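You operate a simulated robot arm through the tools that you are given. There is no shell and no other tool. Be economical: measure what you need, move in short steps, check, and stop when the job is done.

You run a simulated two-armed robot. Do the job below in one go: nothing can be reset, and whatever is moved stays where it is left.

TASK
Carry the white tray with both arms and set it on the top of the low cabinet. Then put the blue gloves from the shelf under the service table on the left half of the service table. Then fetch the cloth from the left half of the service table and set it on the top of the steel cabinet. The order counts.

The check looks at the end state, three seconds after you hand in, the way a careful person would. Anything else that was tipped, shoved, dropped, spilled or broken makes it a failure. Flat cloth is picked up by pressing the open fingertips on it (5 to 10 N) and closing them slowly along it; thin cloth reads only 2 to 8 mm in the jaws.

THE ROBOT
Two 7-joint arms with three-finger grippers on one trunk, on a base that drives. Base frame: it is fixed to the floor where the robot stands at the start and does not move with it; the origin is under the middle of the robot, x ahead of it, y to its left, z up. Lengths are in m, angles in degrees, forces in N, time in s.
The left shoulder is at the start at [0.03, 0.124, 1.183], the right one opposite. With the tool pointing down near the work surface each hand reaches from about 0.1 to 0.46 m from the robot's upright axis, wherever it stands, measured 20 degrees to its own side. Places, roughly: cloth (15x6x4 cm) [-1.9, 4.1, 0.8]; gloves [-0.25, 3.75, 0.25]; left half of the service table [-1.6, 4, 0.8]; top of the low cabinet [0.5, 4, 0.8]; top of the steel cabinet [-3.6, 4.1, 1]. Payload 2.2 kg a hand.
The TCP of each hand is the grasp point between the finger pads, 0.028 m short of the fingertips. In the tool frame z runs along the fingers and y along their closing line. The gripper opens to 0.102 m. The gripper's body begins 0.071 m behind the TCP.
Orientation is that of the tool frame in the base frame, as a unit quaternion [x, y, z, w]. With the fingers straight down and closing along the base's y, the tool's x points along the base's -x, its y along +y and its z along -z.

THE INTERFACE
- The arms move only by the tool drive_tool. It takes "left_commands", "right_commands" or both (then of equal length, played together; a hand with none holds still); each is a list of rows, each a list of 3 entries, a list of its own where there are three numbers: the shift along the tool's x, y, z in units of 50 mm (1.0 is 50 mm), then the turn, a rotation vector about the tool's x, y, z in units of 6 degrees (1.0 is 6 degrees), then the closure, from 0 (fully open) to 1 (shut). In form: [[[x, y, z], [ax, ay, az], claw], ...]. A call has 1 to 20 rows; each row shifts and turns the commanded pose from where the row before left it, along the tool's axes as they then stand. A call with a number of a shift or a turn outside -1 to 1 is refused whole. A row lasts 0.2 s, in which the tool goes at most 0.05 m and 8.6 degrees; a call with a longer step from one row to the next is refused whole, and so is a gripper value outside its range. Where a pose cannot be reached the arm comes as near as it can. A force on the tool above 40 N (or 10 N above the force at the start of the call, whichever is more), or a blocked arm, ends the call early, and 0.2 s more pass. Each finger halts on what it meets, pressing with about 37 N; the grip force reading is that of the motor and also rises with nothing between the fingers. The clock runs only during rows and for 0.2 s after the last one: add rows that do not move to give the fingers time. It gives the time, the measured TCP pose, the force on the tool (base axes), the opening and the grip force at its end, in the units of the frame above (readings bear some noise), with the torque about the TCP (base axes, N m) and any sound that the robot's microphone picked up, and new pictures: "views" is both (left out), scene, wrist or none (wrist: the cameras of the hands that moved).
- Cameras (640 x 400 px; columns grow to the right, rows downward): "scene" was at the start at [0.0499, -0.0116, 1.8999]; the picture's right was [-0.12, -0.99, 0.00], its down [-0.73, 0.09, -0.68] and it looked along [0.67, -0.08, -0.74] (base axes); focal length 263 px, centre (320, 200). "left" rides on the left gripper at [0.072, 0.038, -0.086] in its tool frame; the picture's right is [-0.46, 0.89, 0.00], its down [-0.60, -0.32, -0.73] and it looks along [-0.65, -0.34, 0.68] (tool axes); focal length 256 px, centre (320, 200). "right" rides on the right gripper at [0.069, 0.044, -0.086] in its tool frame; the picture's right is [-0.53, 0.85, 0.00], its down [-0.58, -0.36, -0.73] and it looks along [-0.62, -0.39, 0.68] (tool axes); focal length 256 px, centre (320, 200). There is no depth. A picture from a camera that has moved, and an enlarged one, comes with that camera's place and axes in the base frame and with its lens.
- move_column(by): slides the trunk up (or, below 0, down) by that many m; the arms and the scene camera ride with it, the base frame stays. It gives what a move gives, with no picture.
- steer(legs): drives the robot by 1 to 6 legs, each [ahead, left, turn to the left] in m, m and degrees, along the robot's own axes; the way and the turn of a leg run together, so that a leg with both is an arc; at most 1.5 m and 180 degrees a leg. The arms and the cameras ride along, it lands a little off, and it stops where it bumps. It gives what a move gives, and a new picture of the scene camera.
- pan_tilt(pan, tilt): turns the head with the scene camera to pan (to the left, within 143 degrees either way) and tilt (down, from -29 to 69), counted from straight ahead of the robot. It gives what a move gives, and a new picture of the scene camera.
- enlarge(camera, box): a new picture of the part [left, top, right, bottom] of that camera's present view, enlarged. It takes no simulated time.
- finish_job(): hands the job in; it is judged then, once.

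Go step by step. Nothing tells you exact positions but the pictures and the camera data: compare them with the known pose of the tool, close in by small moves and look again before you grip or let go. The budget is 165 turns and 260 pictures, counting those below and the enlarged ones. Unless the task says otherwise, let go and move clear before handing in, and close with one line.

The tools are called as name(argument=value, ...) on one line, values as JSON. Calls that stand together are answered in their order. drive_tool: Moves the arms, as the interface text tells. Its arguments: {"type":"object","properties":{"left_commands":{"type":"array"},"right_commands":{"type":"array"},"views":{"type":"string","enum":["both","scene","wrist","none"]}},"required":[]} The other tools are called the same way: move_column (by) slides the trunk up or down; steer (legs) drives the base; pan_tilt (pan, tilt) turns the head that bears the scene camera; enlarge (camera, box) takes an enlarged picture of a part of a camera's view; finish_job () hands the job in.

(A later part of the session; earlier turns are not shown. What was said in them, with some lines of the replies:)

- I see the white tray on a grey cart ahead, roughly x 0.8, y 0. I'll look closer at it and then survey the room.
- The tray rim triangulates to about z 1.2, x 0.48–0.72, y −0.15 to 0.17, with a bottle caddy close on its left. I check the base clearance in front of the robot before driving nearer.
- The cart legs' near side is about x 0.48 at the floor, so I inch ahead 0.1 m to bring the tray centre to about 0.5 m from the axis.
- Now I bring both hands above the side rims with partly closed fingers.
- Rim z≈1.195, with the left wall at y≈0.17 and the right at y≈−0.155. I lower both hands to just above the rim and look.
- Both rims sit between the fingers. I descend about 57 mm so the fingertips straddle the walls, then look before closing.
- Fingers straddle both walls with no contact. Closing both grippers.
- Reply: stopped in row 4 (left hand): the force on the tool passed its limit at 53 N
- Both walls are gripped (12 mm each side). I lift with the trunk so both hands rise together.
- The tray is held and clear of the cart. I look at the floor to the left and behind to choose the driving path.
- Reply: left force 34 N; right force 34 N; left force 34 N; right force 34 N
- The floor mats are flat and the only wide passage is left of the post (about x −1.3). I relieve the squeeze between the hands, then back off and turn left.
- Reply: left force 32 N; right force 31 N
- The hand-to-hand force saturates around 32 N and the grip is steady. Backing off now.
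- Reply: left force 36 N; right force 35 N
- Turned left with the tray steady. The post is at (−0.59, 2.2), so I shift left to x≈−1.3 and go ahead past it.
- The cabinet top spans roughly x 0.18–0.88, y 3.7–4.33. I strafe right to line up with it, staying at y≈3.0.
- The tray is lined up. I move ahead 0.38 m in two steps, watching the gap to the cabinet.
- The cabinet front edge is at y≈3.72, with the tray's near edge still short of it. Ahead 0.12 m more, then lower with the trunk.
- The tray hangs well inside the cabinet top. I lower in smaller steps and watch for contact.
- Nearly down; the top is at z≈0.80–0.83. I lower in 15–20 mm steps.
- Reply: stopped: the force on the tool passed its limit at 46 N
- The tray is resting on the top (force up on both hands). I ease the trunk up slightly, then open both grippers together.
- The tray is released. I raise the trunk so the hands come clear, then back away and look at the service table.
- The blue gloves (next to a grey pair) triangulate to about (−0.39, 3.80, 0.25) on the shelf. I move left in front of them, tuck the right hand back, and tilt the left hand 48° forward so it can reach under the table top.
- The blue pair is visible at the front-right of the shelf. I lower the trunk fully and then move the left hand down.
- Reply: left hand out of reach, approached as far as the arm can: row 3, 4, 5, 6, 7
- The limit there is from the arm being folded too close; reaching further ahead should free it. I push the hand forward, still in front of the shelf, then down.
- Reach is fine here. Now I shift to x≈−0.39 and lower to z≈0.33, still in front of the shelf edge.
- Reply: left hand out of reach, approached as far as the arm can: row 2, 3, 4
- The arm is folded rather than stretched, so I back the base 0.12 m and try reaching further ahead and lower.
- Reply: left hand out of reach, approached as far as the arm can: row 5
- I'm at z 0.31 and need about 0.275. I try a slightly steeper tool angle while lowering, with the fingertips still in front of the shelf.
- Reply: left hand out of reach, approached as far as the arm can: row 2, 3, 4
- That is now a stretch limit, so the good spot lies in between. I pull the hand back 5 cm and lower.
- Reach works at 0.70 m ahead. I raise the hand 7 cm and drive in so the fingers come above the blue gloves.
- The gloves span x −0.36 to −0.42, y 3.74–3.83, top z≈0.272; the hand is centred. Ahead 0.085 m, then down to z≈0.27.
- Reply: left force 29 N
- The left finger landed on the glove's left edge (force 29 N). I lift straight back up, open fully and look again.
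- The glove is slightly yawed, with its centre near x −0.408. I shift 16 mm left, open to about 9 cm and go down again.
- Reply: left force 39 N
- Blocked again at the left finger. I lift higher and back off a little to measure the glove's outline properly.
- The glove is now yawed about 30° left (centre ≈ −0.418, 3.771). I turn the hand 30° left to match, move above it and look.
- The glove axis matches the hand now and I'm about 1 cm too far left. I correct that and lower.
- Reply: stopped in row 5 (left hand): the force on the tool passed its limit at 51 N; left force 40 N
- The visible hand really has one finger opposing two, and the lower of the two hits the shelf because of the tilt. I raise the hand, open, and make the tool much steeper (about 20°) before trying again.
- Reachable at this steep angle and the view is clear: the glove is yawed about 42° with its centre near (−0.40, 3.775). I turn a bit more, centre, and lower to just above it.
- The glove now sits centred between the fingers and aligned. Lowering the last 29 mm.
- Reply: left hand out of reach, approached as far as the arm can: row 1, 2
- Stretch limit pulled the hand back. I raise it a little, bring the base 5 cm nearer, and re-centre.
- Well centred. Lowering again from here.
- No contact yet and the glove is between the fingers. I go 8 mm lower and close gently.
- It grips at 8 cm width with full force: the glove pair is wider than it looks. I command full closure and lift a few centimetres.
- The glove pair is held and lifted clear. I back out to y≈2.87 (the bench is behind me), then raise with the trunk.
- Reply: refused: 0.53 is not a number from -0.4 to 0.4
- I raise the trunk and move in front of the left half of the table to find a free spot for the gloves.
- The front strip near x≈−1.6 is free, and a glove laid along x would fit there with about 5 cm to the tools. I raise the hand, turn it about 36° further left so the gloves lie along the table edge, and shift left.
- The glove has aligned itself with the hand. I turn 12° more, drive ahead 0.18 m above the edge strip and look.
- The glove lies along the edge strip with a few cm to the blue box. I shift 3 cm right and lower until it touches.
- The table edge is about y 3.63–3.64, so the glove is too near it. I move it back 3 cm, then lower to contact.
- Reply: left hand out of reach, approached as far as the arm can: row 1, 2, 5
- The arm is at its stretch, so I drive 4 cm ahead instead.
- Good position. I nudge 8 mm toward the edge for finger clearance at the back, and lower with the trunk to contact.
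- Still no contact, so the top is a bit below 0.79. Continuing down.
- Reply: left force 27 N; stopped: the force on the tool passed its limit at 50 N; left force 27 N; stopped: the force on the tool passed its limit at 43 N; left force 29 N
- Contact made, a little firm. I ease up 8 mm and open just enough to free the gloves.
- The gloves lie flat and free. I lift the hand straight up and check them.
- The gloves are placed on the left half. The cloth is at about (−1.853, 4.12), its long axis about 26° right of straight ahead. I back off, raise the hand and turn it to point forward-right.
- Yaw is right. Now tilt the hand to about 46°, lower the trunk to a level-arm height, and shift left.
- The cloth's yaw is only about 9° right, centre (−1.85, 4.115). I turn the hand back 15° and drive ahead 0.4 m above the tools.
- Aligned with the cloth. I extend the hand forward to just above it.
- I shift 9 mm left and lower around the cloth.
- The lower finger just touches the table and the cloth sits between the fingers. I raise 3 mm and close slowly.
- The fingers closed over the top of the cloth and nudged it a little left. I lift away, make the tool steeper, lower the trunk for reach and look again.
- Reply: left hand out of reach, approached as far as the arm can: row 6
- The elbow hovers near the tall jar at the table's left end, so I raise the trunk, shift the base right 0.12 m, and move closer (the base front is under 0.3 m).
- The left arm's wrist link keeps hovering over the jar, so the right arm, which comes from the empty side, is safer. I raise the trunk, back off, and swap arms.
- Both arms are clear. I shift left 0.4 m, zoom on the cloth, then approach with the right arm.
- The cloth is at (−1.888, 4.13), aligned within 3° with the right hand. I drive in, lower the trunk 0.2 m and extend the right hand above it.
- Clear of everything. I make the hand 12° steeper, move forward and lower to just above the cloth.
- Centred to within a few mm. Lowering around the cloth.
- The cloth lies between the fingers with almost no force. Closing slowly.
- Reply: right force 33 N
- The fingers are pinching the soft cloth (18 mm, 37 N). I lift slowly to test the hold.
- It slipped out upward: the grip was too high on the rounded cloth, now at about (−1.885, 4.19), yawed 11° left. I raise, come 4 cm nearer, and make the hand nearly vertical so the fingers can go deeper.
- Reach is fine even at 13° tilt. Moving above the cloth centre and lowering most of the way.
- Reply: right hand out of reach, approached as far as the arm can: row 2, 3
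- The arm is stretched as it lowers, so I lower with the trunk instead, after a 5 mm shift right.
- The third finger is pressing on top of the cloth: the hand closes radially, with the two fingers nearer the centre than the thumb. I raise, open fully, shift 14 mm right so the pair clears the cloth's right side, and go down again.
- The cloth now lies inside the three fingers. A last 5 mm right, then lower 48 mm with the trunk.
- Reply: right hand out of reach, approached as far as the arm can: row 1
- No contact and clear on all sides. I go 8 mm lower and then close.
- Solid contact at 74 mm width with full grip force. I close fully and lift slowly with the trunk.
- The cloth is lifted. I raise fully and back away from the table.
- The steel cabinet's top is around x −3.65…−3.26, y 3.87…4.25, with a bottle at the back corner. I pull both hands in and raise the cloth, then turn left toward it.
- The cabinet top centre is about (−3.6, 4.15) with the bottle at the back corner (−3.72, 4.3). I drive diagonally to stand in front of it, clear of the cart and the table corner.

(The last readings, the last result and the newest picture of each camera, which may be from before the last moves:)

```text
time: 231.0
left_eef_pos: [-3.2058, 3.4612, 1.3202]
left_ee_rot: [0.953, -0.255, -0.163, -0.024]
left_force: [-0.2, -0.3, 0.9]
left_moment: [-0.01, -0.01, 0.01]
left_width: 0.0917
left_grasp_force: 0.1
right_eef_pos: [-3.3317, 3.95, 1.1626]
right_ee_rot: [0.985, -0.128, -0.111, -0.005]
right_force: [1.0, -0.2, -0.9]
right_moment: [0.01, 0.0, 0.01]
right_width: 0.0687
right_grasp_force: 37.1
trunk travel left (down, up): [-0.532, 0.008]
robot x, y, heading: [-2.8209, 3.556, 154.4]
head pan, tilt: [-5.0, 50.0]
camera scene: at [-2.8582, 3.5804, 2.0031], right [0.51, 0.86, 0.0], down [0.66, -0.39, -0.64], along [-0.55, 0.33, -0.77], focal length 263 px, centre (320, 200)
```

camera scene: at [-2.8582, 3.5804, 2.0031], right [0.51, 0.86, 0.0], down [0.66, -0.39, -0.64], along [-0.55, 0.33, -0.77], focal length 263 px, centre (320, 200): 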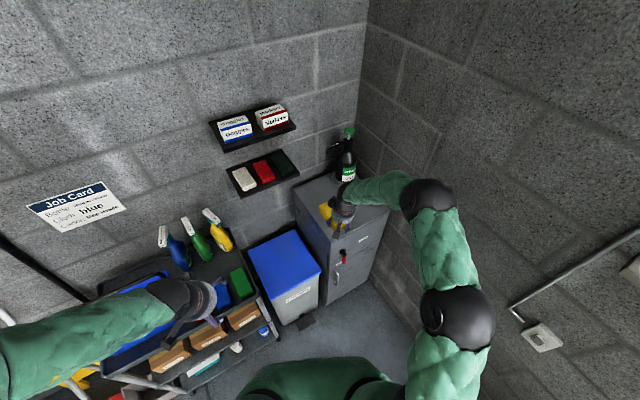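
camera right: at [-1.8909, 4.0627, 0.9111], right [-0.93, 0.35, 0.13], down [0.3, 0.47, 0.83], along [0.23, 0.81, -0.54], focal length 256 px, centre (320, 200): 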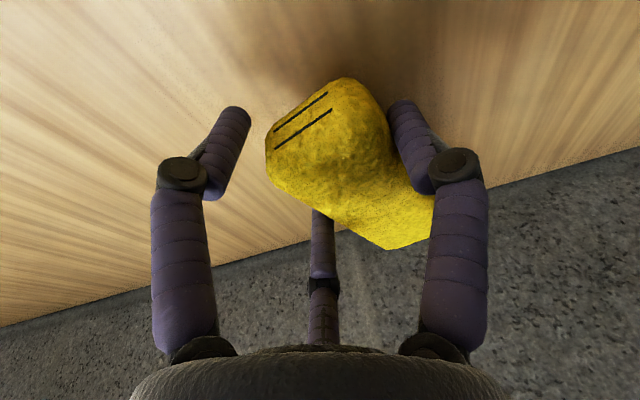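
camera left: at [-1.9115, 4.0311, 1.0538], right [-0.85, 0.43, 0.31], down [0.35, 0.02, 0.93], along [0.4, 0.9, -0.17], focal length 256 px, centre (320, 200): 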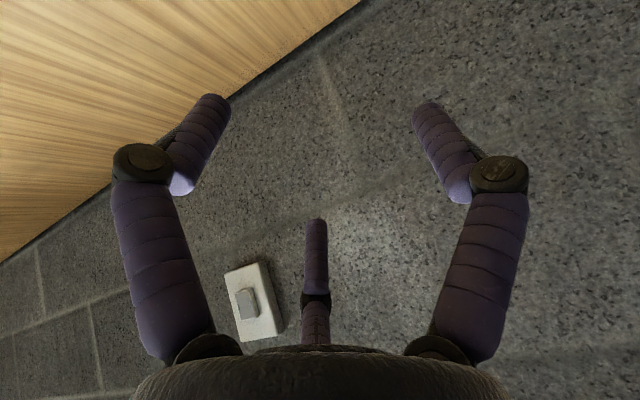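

Cabinet top: x −3.77…−3.40, y 3.96…4.31, z≈0.92; bottle at (−3.66, 4.25). I aim the cloth at about (−3.55, 4.09) and move closer.

steer(legs=[[0.18, -0.054, 0]])

drive_tool(right_commands=[[[-0.3, -0.08, 0.3], [0, 0, 0], 1], [[-0.3, -0.08, 0.3], [0, 0, 0], 1], [[-0.3, -0.08, 0.3], [0, 0, 0], 1], [[0, 0, 0], [0, 0, 0], 1]])

```text
time: 232.5
left_eef_pos: [-3.3458, 3.5875, 1.3192]
left_ee_rot: [0.953, -0.255, -0.163, -0.025]
left_force: [-0.7, 0.2, 0.5]
left_moment: [0.01, 0.01, -0.02]
left_width: 0.0918
left_grasp_force: 0.1
right_eef_pos: [-3.4704, 4.0764, 1.1622]
right_ee_rot: [0.986, -0.128, -0.111, -0.005]
right_force: [-0.3, 0.1, -1.3]
right_moment: [-0.04, -0.03, -0.01]
right_width: 0.0679
right_grasp_force: 36.9
trunk travel left (down, up): [-0.532, 0.008]
robot x, y, heading: [-2.9599, 3.6825, 154.4]
head pan, tilt: [-5.0, 50.0]
camera scene: at [-2.9969, 3.7066, 2.0031], right [0.51, 0.86, 0.0], down [0.66, -0.39, -0.64], along [-0.55, 0.33, -0.77], focal length 263 px, centre (320, 200)
```

scene: 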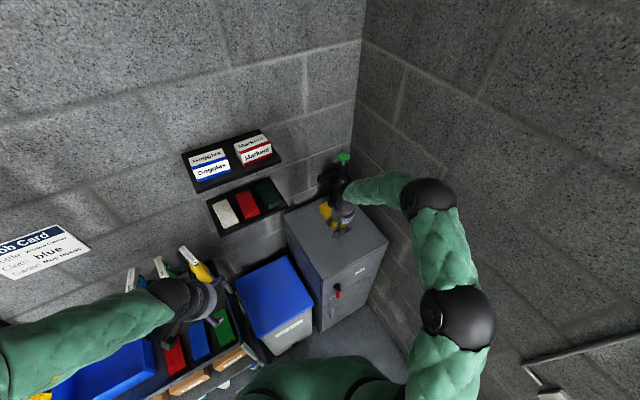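

```text
time: 233.5
left_eef_pos: [-3.3447, 3.5889, 1.3199]
left_ee_rot: [0.953, -0.254, -0.164, -0.025]
left_force: [0.2, -0.7, 0.3]
left_moment: [0.01, 0.04, -0.01]
left_width: 0.0917
left_grasp_force: 0.0
right_eef_pos: [-3.5189, 4.1004, 1.1302]
right_ee_rot: [0.986, -0.128, -0.111, -0.005]
right_force: [0.3, -0.6, 0.7]
right_moment: [0.02, -0.01, 0.03]
right_width: 0.068
right_grasp_force: 37.2
trunk travel left (down, up): [-0.532, 0.008]
robot x, y, heading: [-2.9551, 3.6806, 154.4]
head pan, tilt: [-5.0, 50.0]
camera scene: at [-2.9961, 3.7061, 2.0031], right [0.51, 0.86, 0.0], down [0.66, -0.39, -0.64], along [-0.55, 0.33, -0.77], focal length 263 px, centre (320, 200)
camera right: at [-3.4463, 4.0373, 1.1989], right [-0.72, -0.68, 0.13], down [-0.29, 0.47, 0.83], along [-0.63, 0.56, -0.54], focal length 256 px, centre (320, 200)
```

scene: 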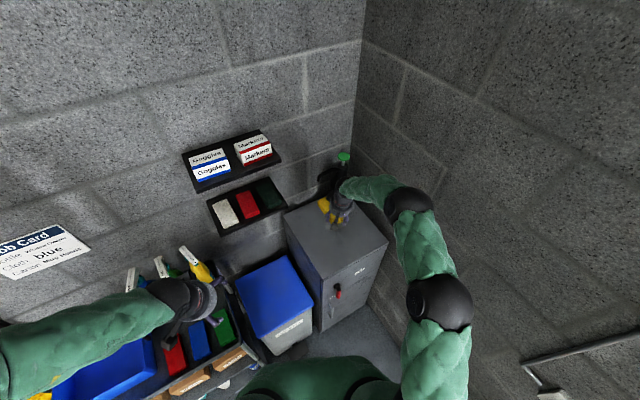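
right: 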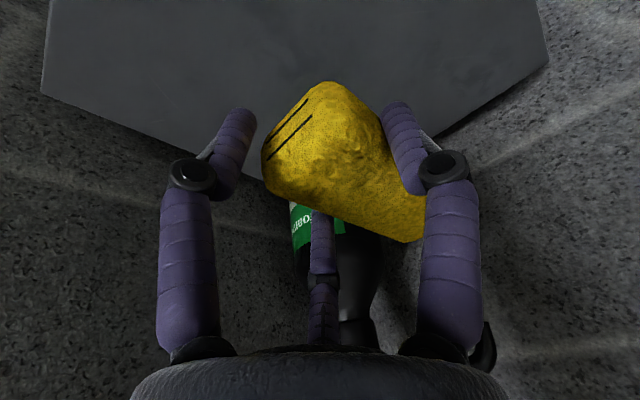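

The cloth is over the top, and the bottle is ahead about 0.2 m away. I pull back 3 cm for margin and lower with the trunk.

drive_tool(right_commands=[[[0.68, 0.49, -0.16], [0, 0, 0], 1], [[0, 0, 0], [0, 0, 0], 1]], views="none")

move_column(by=-0.13)

drive_tool(right_commands=[[[0, 0, 0], [0, 0, 0], 1]], views="both")

```text
time: 234.1
left_eef_pos: [-3.3456, 3.5875, 1.3192]
left_ee_rot: [0.953, -0.254, -0.164, -0.024]
left_force: [-0.5, -0.1, 0.0]
left_moment: [-0.05, -0.03, 0.03]
left_width: 0.0917
left_grasp_force: 0.1
right_eef_pos: [-3.4921, 4.0686, 1.1293]
right_ee_rot: [0.986, -0.127, -0.111, -0.005]
right_force: [0.3, -0.4, -1.3]
right_moment: [-0.01, -0.03, 0.0]
right_width: 0.0678
right_grasp_force: 36.8
trunk travel left (down, up): [-0.532, 0.008]
robot x, y, heading: [-2.9561, 3.6844, 154.1]
head pan, tilt: [-5.0, 50.0]
```

```text
time: 235.7
left_eef_pos: [-3.3456, 3.5887, 1.1897]
left_ee_rot: [0.953, -0.255, -0.163, -0.025]
left_force: [0.5, 1.3, -0.7]
left_moment: [0.01, -0.01, 0.01]
left_width: 0.0916
left_grasp_force: 0.0
right_eef_pos: [-3.4915, 4.0677, 0.9988]
right_ee_rot: [0.985, -0.128, -0.112, -0.005]
right_force: [0.1, 0.4, -0.3]
right_moment: [0.0, -0.04, -0.02]
right_width: 0.0677
right_grasp_force: 36.8
trunk travel left (down, up): [-0.402, 0.138]
robot x, y, heading: [-2.9593, 3.6817, 154.4]
head pan, tilt: [-5.0, 50.0]
```

```text
time: 236.1
left_eef_pos: [-3.3446, 3.5874, 1.1885]
left_ee_rot: [0.953, -0.255, -0.163, -0.024]
left_force: [-0.4, -0.2, -0.3]
left_moment: [0.0, 0.01, -0.02]
left_width: 0.0915
left_grasp_force: 0.1
right_eef_pos: [-3.4908, 4.0688, 0.9997]
right_ee_rot: [0.986, -0.128, -0.111, -0.004]
right_force: [-1.6, -0.2, 0.7]
right_moment: [-0.01, 0.02, 0.0]
right_width: 0.0678
right_grasp_force: 36.6
trunk travel left (down, up): [-0.402, 0.138]
robot x, y, heading: [-2.9596, 3.6809, 154.3]
head pan, tilt: [-5.0, 50.0]
camera scene: at [-2.9973, 3.7071, 1.8731], right [0.51, 0.86, 0.0], down [0.66, -0.39, -0.64], along [-0.55, 0.33, -0.77], focal length 263 px, centre (320, 200)
camera right: at [-3.4194, 4.0054, 1.0698], right [-0.72, -0.68, 0.13], down [-0.29, 0.47, 0.83], along [-0.63, 0.56, -0.54], focal length 256 px, centre (320, 200)
```

scene: 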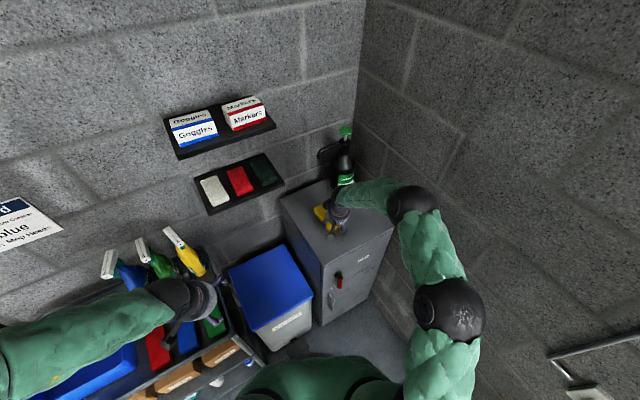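
right: 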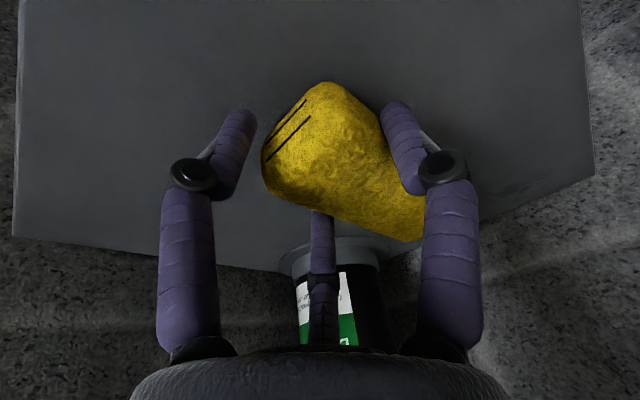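

Bottle and cloth are well apart. I lift the idle left hand a little away from the spray bottles and lower the cloth in small steps.

drive_tool(left_commands=[[[0.3, 0, -0.8], [0, 0, 0], 0.1], [[0.3, 0, -0.8], [0, 0, 0], 0.1], [[0, 0, 0], [0, 0, 0], 0.1]], views="none")

move_column(by=-0.03)

move_column(by=-0.015)

move_column(by=-0.01)

```text
time: 236.9
left_eef_pos: [-3.2993, 3.5631, 1.2557]
left_ee_rot: [0.953, -0.255, -0.162, -0.024]
left_force: [-0.2, -0.1, -0.3]
left_moment: [0.0, 0.02, -0.04]
left_width: 0.0918
left_grasp_force: 0.1
right_eef_pos: [-3.4949, 4.0684, 0.9991]
right_ee_rot: [0.985, -0.128, -0.111, -0.005]
right_force: [0.2, 0.4, -1.0]
right_moment: [0.0, -0.02, 0.01]
right_width: 0.0675
right_grasp_force: 37.1
trunk travel left (down, up): [-0.402, 0.138]
robot x, y, heading: [-2.9585, 3.6805, 154.2]
head pan, tilt: [-5.0, 50.0]
```

```text
time: 237.5
left_eef_pos: [-3.2969, 3.5624, 1.2293]
left_ee_rot: [0.953, -0.254, -0.163, -0.025]
left_force: [0.0, 1.2, 0.8]
left_moment: [-0.01, -0.01, 0.02]
left_width: 0.092
left_grasp_force: 0.0
right_eef_pos: [-3.4976, 4.0708, 0.9837]
right_ee_rot: [0.984, -0.13, -0.119, -0.007]
right_force: [5.6, -3.5, 14.4]
right_moment: [-0.65, -0.5, 0.13]
right_width: 0.0675
right_grasp_force: 36.5
trunk travel left (down, up): [-0.376, 0.164]
robot x, y, heading: [-2.9586, 3.6804, 154.3]
head pan, tilt: [-5.0, 50.0]
stopped: the force on the tool passed its limit at 62 N (the readings are from after the stop); the commanded pose is now the measured one
```

```text
time: 237.9
left_eef_pos: [-3.2984, 3.5629, 1.2241]
left_ee_rot: [0.953, -0.255, -0.164, -0.024]
left_force: [0.0, 0.4, 0.0]
left_moment: [-0.07, -0.03, 0.0]
left_width: 0.0918
left_grasp_force: 0.0
right_eef_pos: [-3.5013, 4.0735, 0.9848]
right_ee_rot: [0.984, -0.131, -0.123, -0.009]
right_force: [10.1, -10.0, 27.9]
right_moment: [-0.45, -1.63, -0.41]
right_width: 0.0673
right_grasp_force: 36.7
trunk travel left (down, up): [-0.369, 0.171]
robot x, y, heading: [-2.9552, 3.6802, 154.0]
head pan, tilt: [-5.0, 50.0]
stopped: the force on the tool passed its limit at 48 N (the readings are from after the stop); the commanded pose is now the measured one
```

```text
time: 238.3
left_eef_pos: [-3.2986, 3.5632, 1.2178]
left_ee_rot: [0.953, -0.255, -0.164, -0.025]
left_force: [-0.7, 0.7, -0.3]
left_moment: [0.01, -0.02, 0.04]
left_width: 0.0917
left_grasp_force: 0.0
right_eef_pos: [-3.5042, 4.0763, 0.9842]
right_ee_rot: [0.983, -0.132, -0.128, -0.01]
right_force: [10.7, -10.0, 25.5]
right_moment: [-0.38, -1.4, -0.36]
right_width: 0.0677
right_grasp_force: 36.9
trunk travel left (down, up): [-0.363, 0.177]
robot x, y, heading: [-2.9613, 3.6834, 154.4]
head pan, tilt: [-5.0, 50.0]
stopped: the force on the tool passed its limit at 48 N (the readings are from after the stop); the commanded pose is now the measured one
```

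The cloth is down (contact at z 0.984). I ease the trunk up and look before opening.

move_column(by=0.014)

drive_tool(right_commands=[[[0, 0, 0], [0, 0, 0], 1]], views="both")

```text
time: 238.9
left_eef_pos: [-3.298, 3.5635, 1.2316]
left_ee_rot: [0.953, -0.255, -0.164, -0.024]
left_force: [-0.6, -0.7, -0.4]
left_moment: [0.01, 0.01, 0.02]
left_width: 0.0919
left_grasp_force: 0.1
right_eef_pos: [-3.5035, 4.0757, 0.995]
right_ee_rot: [0.983, -0.132, -0.127, -0.01]
right_force: [0.1, 0.3, -0.7]
right_moment: [0.01, -0.01, -0.02]
right_width: 0.0673
right_grasp_force: 37.1
trunk travel left (down, up): [-0.377, 0.163]
robot x, y, heading: [-2.9553, 3.683, 154.2]
head pan, tilt: [-5.0, 50.0]
```

```text
time: 239.3
left_eef_pos: [-3.2973, 3.5626, 1.2315]
left_ee_rot: [0.953, -0.255, -0.163, -0.025]
left_force: [0.2, 0.1, 0.5]
left_moment: [0.0, -0.01, 0.03]
left_width: 0.0917
left_grasp_force: 0.0
right_eef_pos: [-3.5035, 4.0753, 0.995]
right_ee_rot: [0.983, -0.131, -0.127, -0.01]
right_force: [-0.1, -0.3, -0.8]
right_moment: [0.0, -0.02, 0.01]
right_width: 0.0668
right_grasp_force: 37.1
trunk travel left (down, up): [-0.377, 0.163]
robot x, y, heading: [-2.9604, 3.6821, 154.3]
head pan, tilt: [-5.0, 50.0]
camera scene: at [-2.9969, 3.7068, 1.8488], right [0.51, 0.86, 0.0], down [0.66, -0.39, -0.64], along [-0.55, 0.33, -0.77], focal length 263 px, centre (320, 200)
camera right: at [-3.4294, 4.0114, 1.062], right [-0.72, -0.68, 0.15], down [-0.26, 0.46, 0.85], along [-0.64, 0.57, -0.51], focal length 256 px, centre (320, 200)
```

scene: 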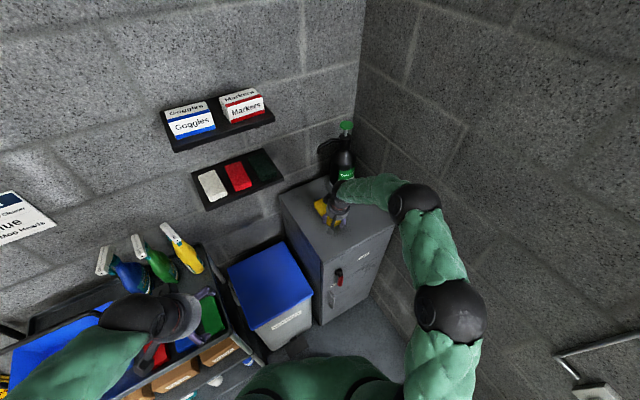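
right: 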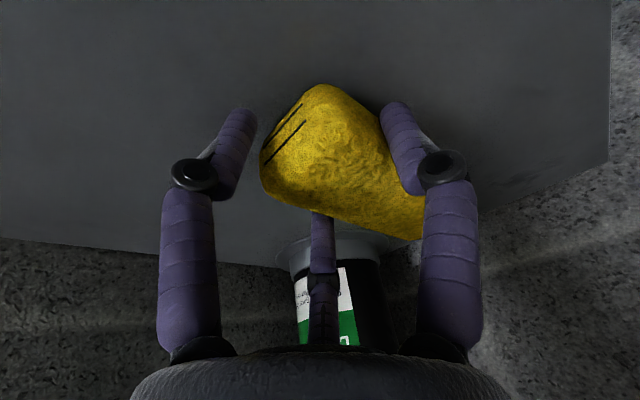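

The cloth sits fully over the top with about 6 cm to the bottle. I lower the last few mm and open.

move_column(by=-0.007)

drive_tool(right_commands=[[[0, 0, 0], [0, 0, 0], 0.3], [[0, 0, 0], [0, 0, 0], 0.2], [[0, 0, 0], [0, 0, 0], 0.1], [[0, 0, 0], [0, 0, 0], 0], [[0, 0, 0], [0, 0, 0], 0]], views="wrist")

```text
time: 239.9
left_eef_pos: [-3.2985, 3.5635, 1.2247]
left_ee_rot: [0.953, -0.255, -0.163, -0.025]
left_force: [0.1, -0.1, -0.1]
left_moment: [-0.01, -0.03, 0.0]
left_width: 0.0918
left_grasp_force: 0.1
right_eef_pos: [-3.5032, 4.0756, 0.9895]
right_ee_rot: [0.983, -0.131, -0.126, -0.011]
right_force: [0.6, -0.2, -0.5]
right_moment: [0.0, -0.01, 0.01]
right_width: 0.0671
right_grasp_force: 36.9
trunk travel left (down, up): [-0.37, 0.17]
robot x, y, heading: [-2.961, 3.682, 154.1]
head pan, tilt: [-5.0, 50.0]
```

```text
time: 241.1
left_eef_pos: [-3.2983, 3.5627, 1.224]
left_ee_rot: [0.953, -0.255, -0.163, -0.024]
left_force: [0.0, 0.2, 0.4]
left_moment: [0.0, -0.02, -0.02]
left_width: 0.0921
left_grasp_force: 0.0
right_eef_pos: [-3.5031, 4.0762, 0.9885]
right_ee_rot: [0.983, -0.131, -0.126, -0.01]
right_force: [-0.2, 0.8, 0.0]
right_moment: [-0.04, 0.0, 0.01]
right_width: 0.1018
right_grasp_force: 0.0
trunk travel left (down, up): [-0.37, 0.17]
robot x, y, heading: [-2.9592, 3.6796, 154.3]
head pan, tilt: [-5.0, 50.0]
camera right: at [-3.4297, 4.0115, 1.055], right [-0.72, -0.68, 0.15], down [-0.26, 0.46, 0.85], along [-0.64, 0.57, -0.51], focal length 256 px, centre (320, 200)
```

right: 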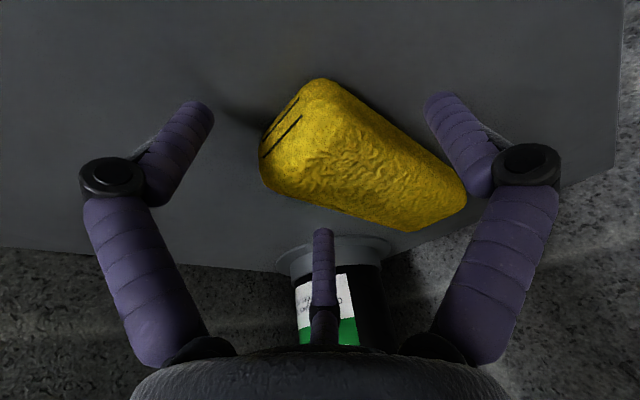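

Released and lying flat. I lift straight up, then back away and check everything.

move_column(by=0.16)

steer(legs=[[-0.45, 0.05, 0]])

pan_tilt(pan=-3, tilt=35)

pan_tilt(pan=-100, tilt=30)

```text
time: 242.9
left_eef_pos: [-3.2987, 3.5627, 1.3839]
left_ee_rot: [0.953, -0.254, -0.163, -0.024]
left_force: [0.1, 0.1, -0.2]
left_moment: [0.03, -0.03, -0.02]
left_width: 0.0919
left_grasp_force: 0.1
right_eef_pos: [-3.5043, 4.0775, 1.1482]
right_ee_rot: [0.983, -0.131, -0.127, -0.01]
right_force: [0.8, 0.6, 0.1]
right_moment: [-0.02, 0.02, 0.03]
right_width: 0.1018
right_grasp_force: 0.1
trunk travel left (down, up): [-0.53, 0.01]
robot x, y, heading: [-2.9607, 3.6826, 154.3]
head pan, tilt: [-5.0, 50.0]
```

```text
time: 245.6
left_eef_pos: [-2.9175, 3.3241, 1.3845]
left_ee_rot: [0.953, -0.253, -0.163, -0.024]
left_force: [0.4, -1.1, -0.2]
left_moment: [0.01, 0.0, 0.02]
left_width: 0.0916
left_grasp_force: 0.1
right_eef_pos: [-3.1245, 3.8366, 1.1476]
right_ee_rot: [0.983, -0.13, -0.126, -0.01]
right_force: [-0.6, -0.7, -0.3]
right_moment: [0.01, -0.02, 0.0]
right_width: 0.1021
right_grasp_force: 0.0
trunk travel left (down, up): [-0.53, 0.01]
robot x, y, heading: [-2.5767, 3.4429, 154.4]
head pan, tilt: [-5.0, 50.0]
camera scene: at [-2.617, 3.4686, 2.0018], right [0.51, 0.86, 0.0], down [0.66, -0.39, -0.64], along [-0.55, 0.33, -0.77], focal length 263 px, centre (320, 200)
```

scene: 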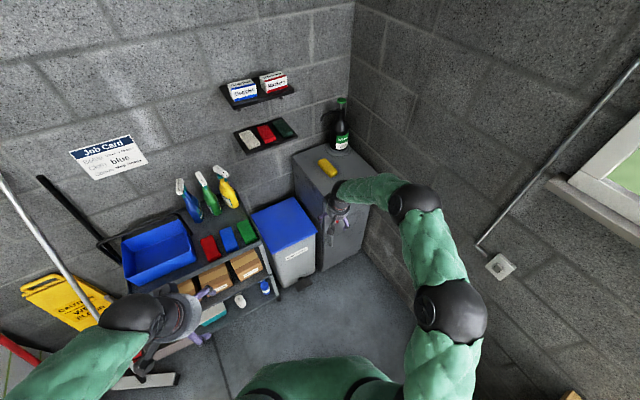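

```text
time: 246.4
left_eef_pos: [-2.9171, 3.3235, 1.384]
left_ee_rot: [0.953, -0.253, -0.164, -0.024]
left_force: [-0.1, -0.1, -0.9]
left_moment: [-0.01, 0.0, -0.01]
left_width: 0.092
left_grasp_force: 0.1
right_eef_pos: [-3.1243, 3.836, 1.1488]
right_ee_rot: [0.983, -0.13, -0.127, -0.01]
right_force: [0.4, -0.6, -0.6]
right_moment: [0.0, -0.01, 0.01]
right_width: 0.1021
right_grasp_force: 0.1
trunk travel left (down, up): [-0.53, 0.01]
robot x, y, heading: [-2.5794, 3.447, 154.3]
head pan, tilt: [-3.0, 35.0]
camera scene: at [-2.6277, 3.4712, 2.0235], right [0.48, 0.88, 0.0], down [0.5, -0.27, -0.82], along [-0.72, 0.39, -0.57], focal length 263 px, centre (320, 200)
```

scene: 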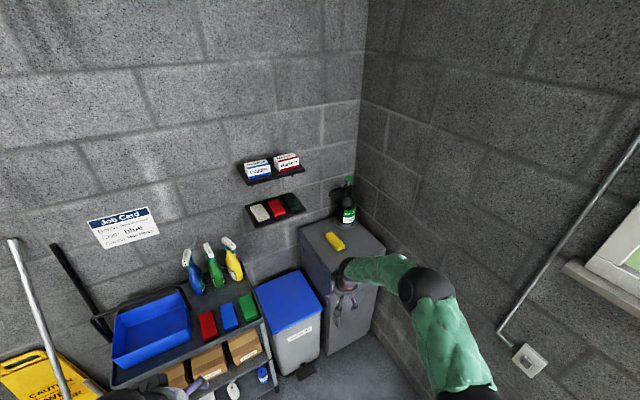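

```text
time: 248.1
left_eef_pos: [-2.9181, 3.3241, 1.3839]
left_ee_rot: [0.953, -0.253, -0.164, -0.024]
left_force: [0.1, 0.8, -0.3]
left_moment: [0.0, -0.02, -0.02]
left_width: 0.0919
left_grasp_force: 0.0
right_eef_pos: [-3.1251, 3.8368, 1.148]
right_ee_rot: [0.983, -0.13, -0.127, -0.009]
right_force: [-0.5, -0.3, -0.7]
right_moment: [-0.01, -0.03, -0.04]
right_width: 0.1021
right_grasp_force: 0.0
trunk travel left (down, up): [-0.53, 0.01]
robot x, y, heading: [-2.5778, 3.4439, 154.4]
head pan, tilt: [-100.0, 30.0]
camera scene: at [-2.4981, 3.5031, 2.0314], right [0.81, -0.58, 0.0], down [-0.29, -0.41, -0.87], along [0.5, 0.7, -0.5], focal length 263 px, centre (320, 200)
```

scene: 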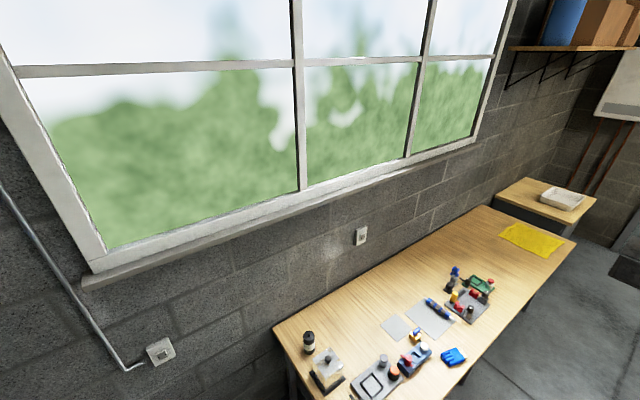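

The tray is on the low cabinet, the gloves are on the left half of the table and the cloth is on the steel cabinet. Nothing else looks disturbed, and both hands are clear.

finish_job()

```text
The job is handed in.
```

I finished all three tasks in order and handed the job in: the tray is on the low cabinet, the blue gloves are on the left half of the service table, and the cloth is on the steel cabinet.
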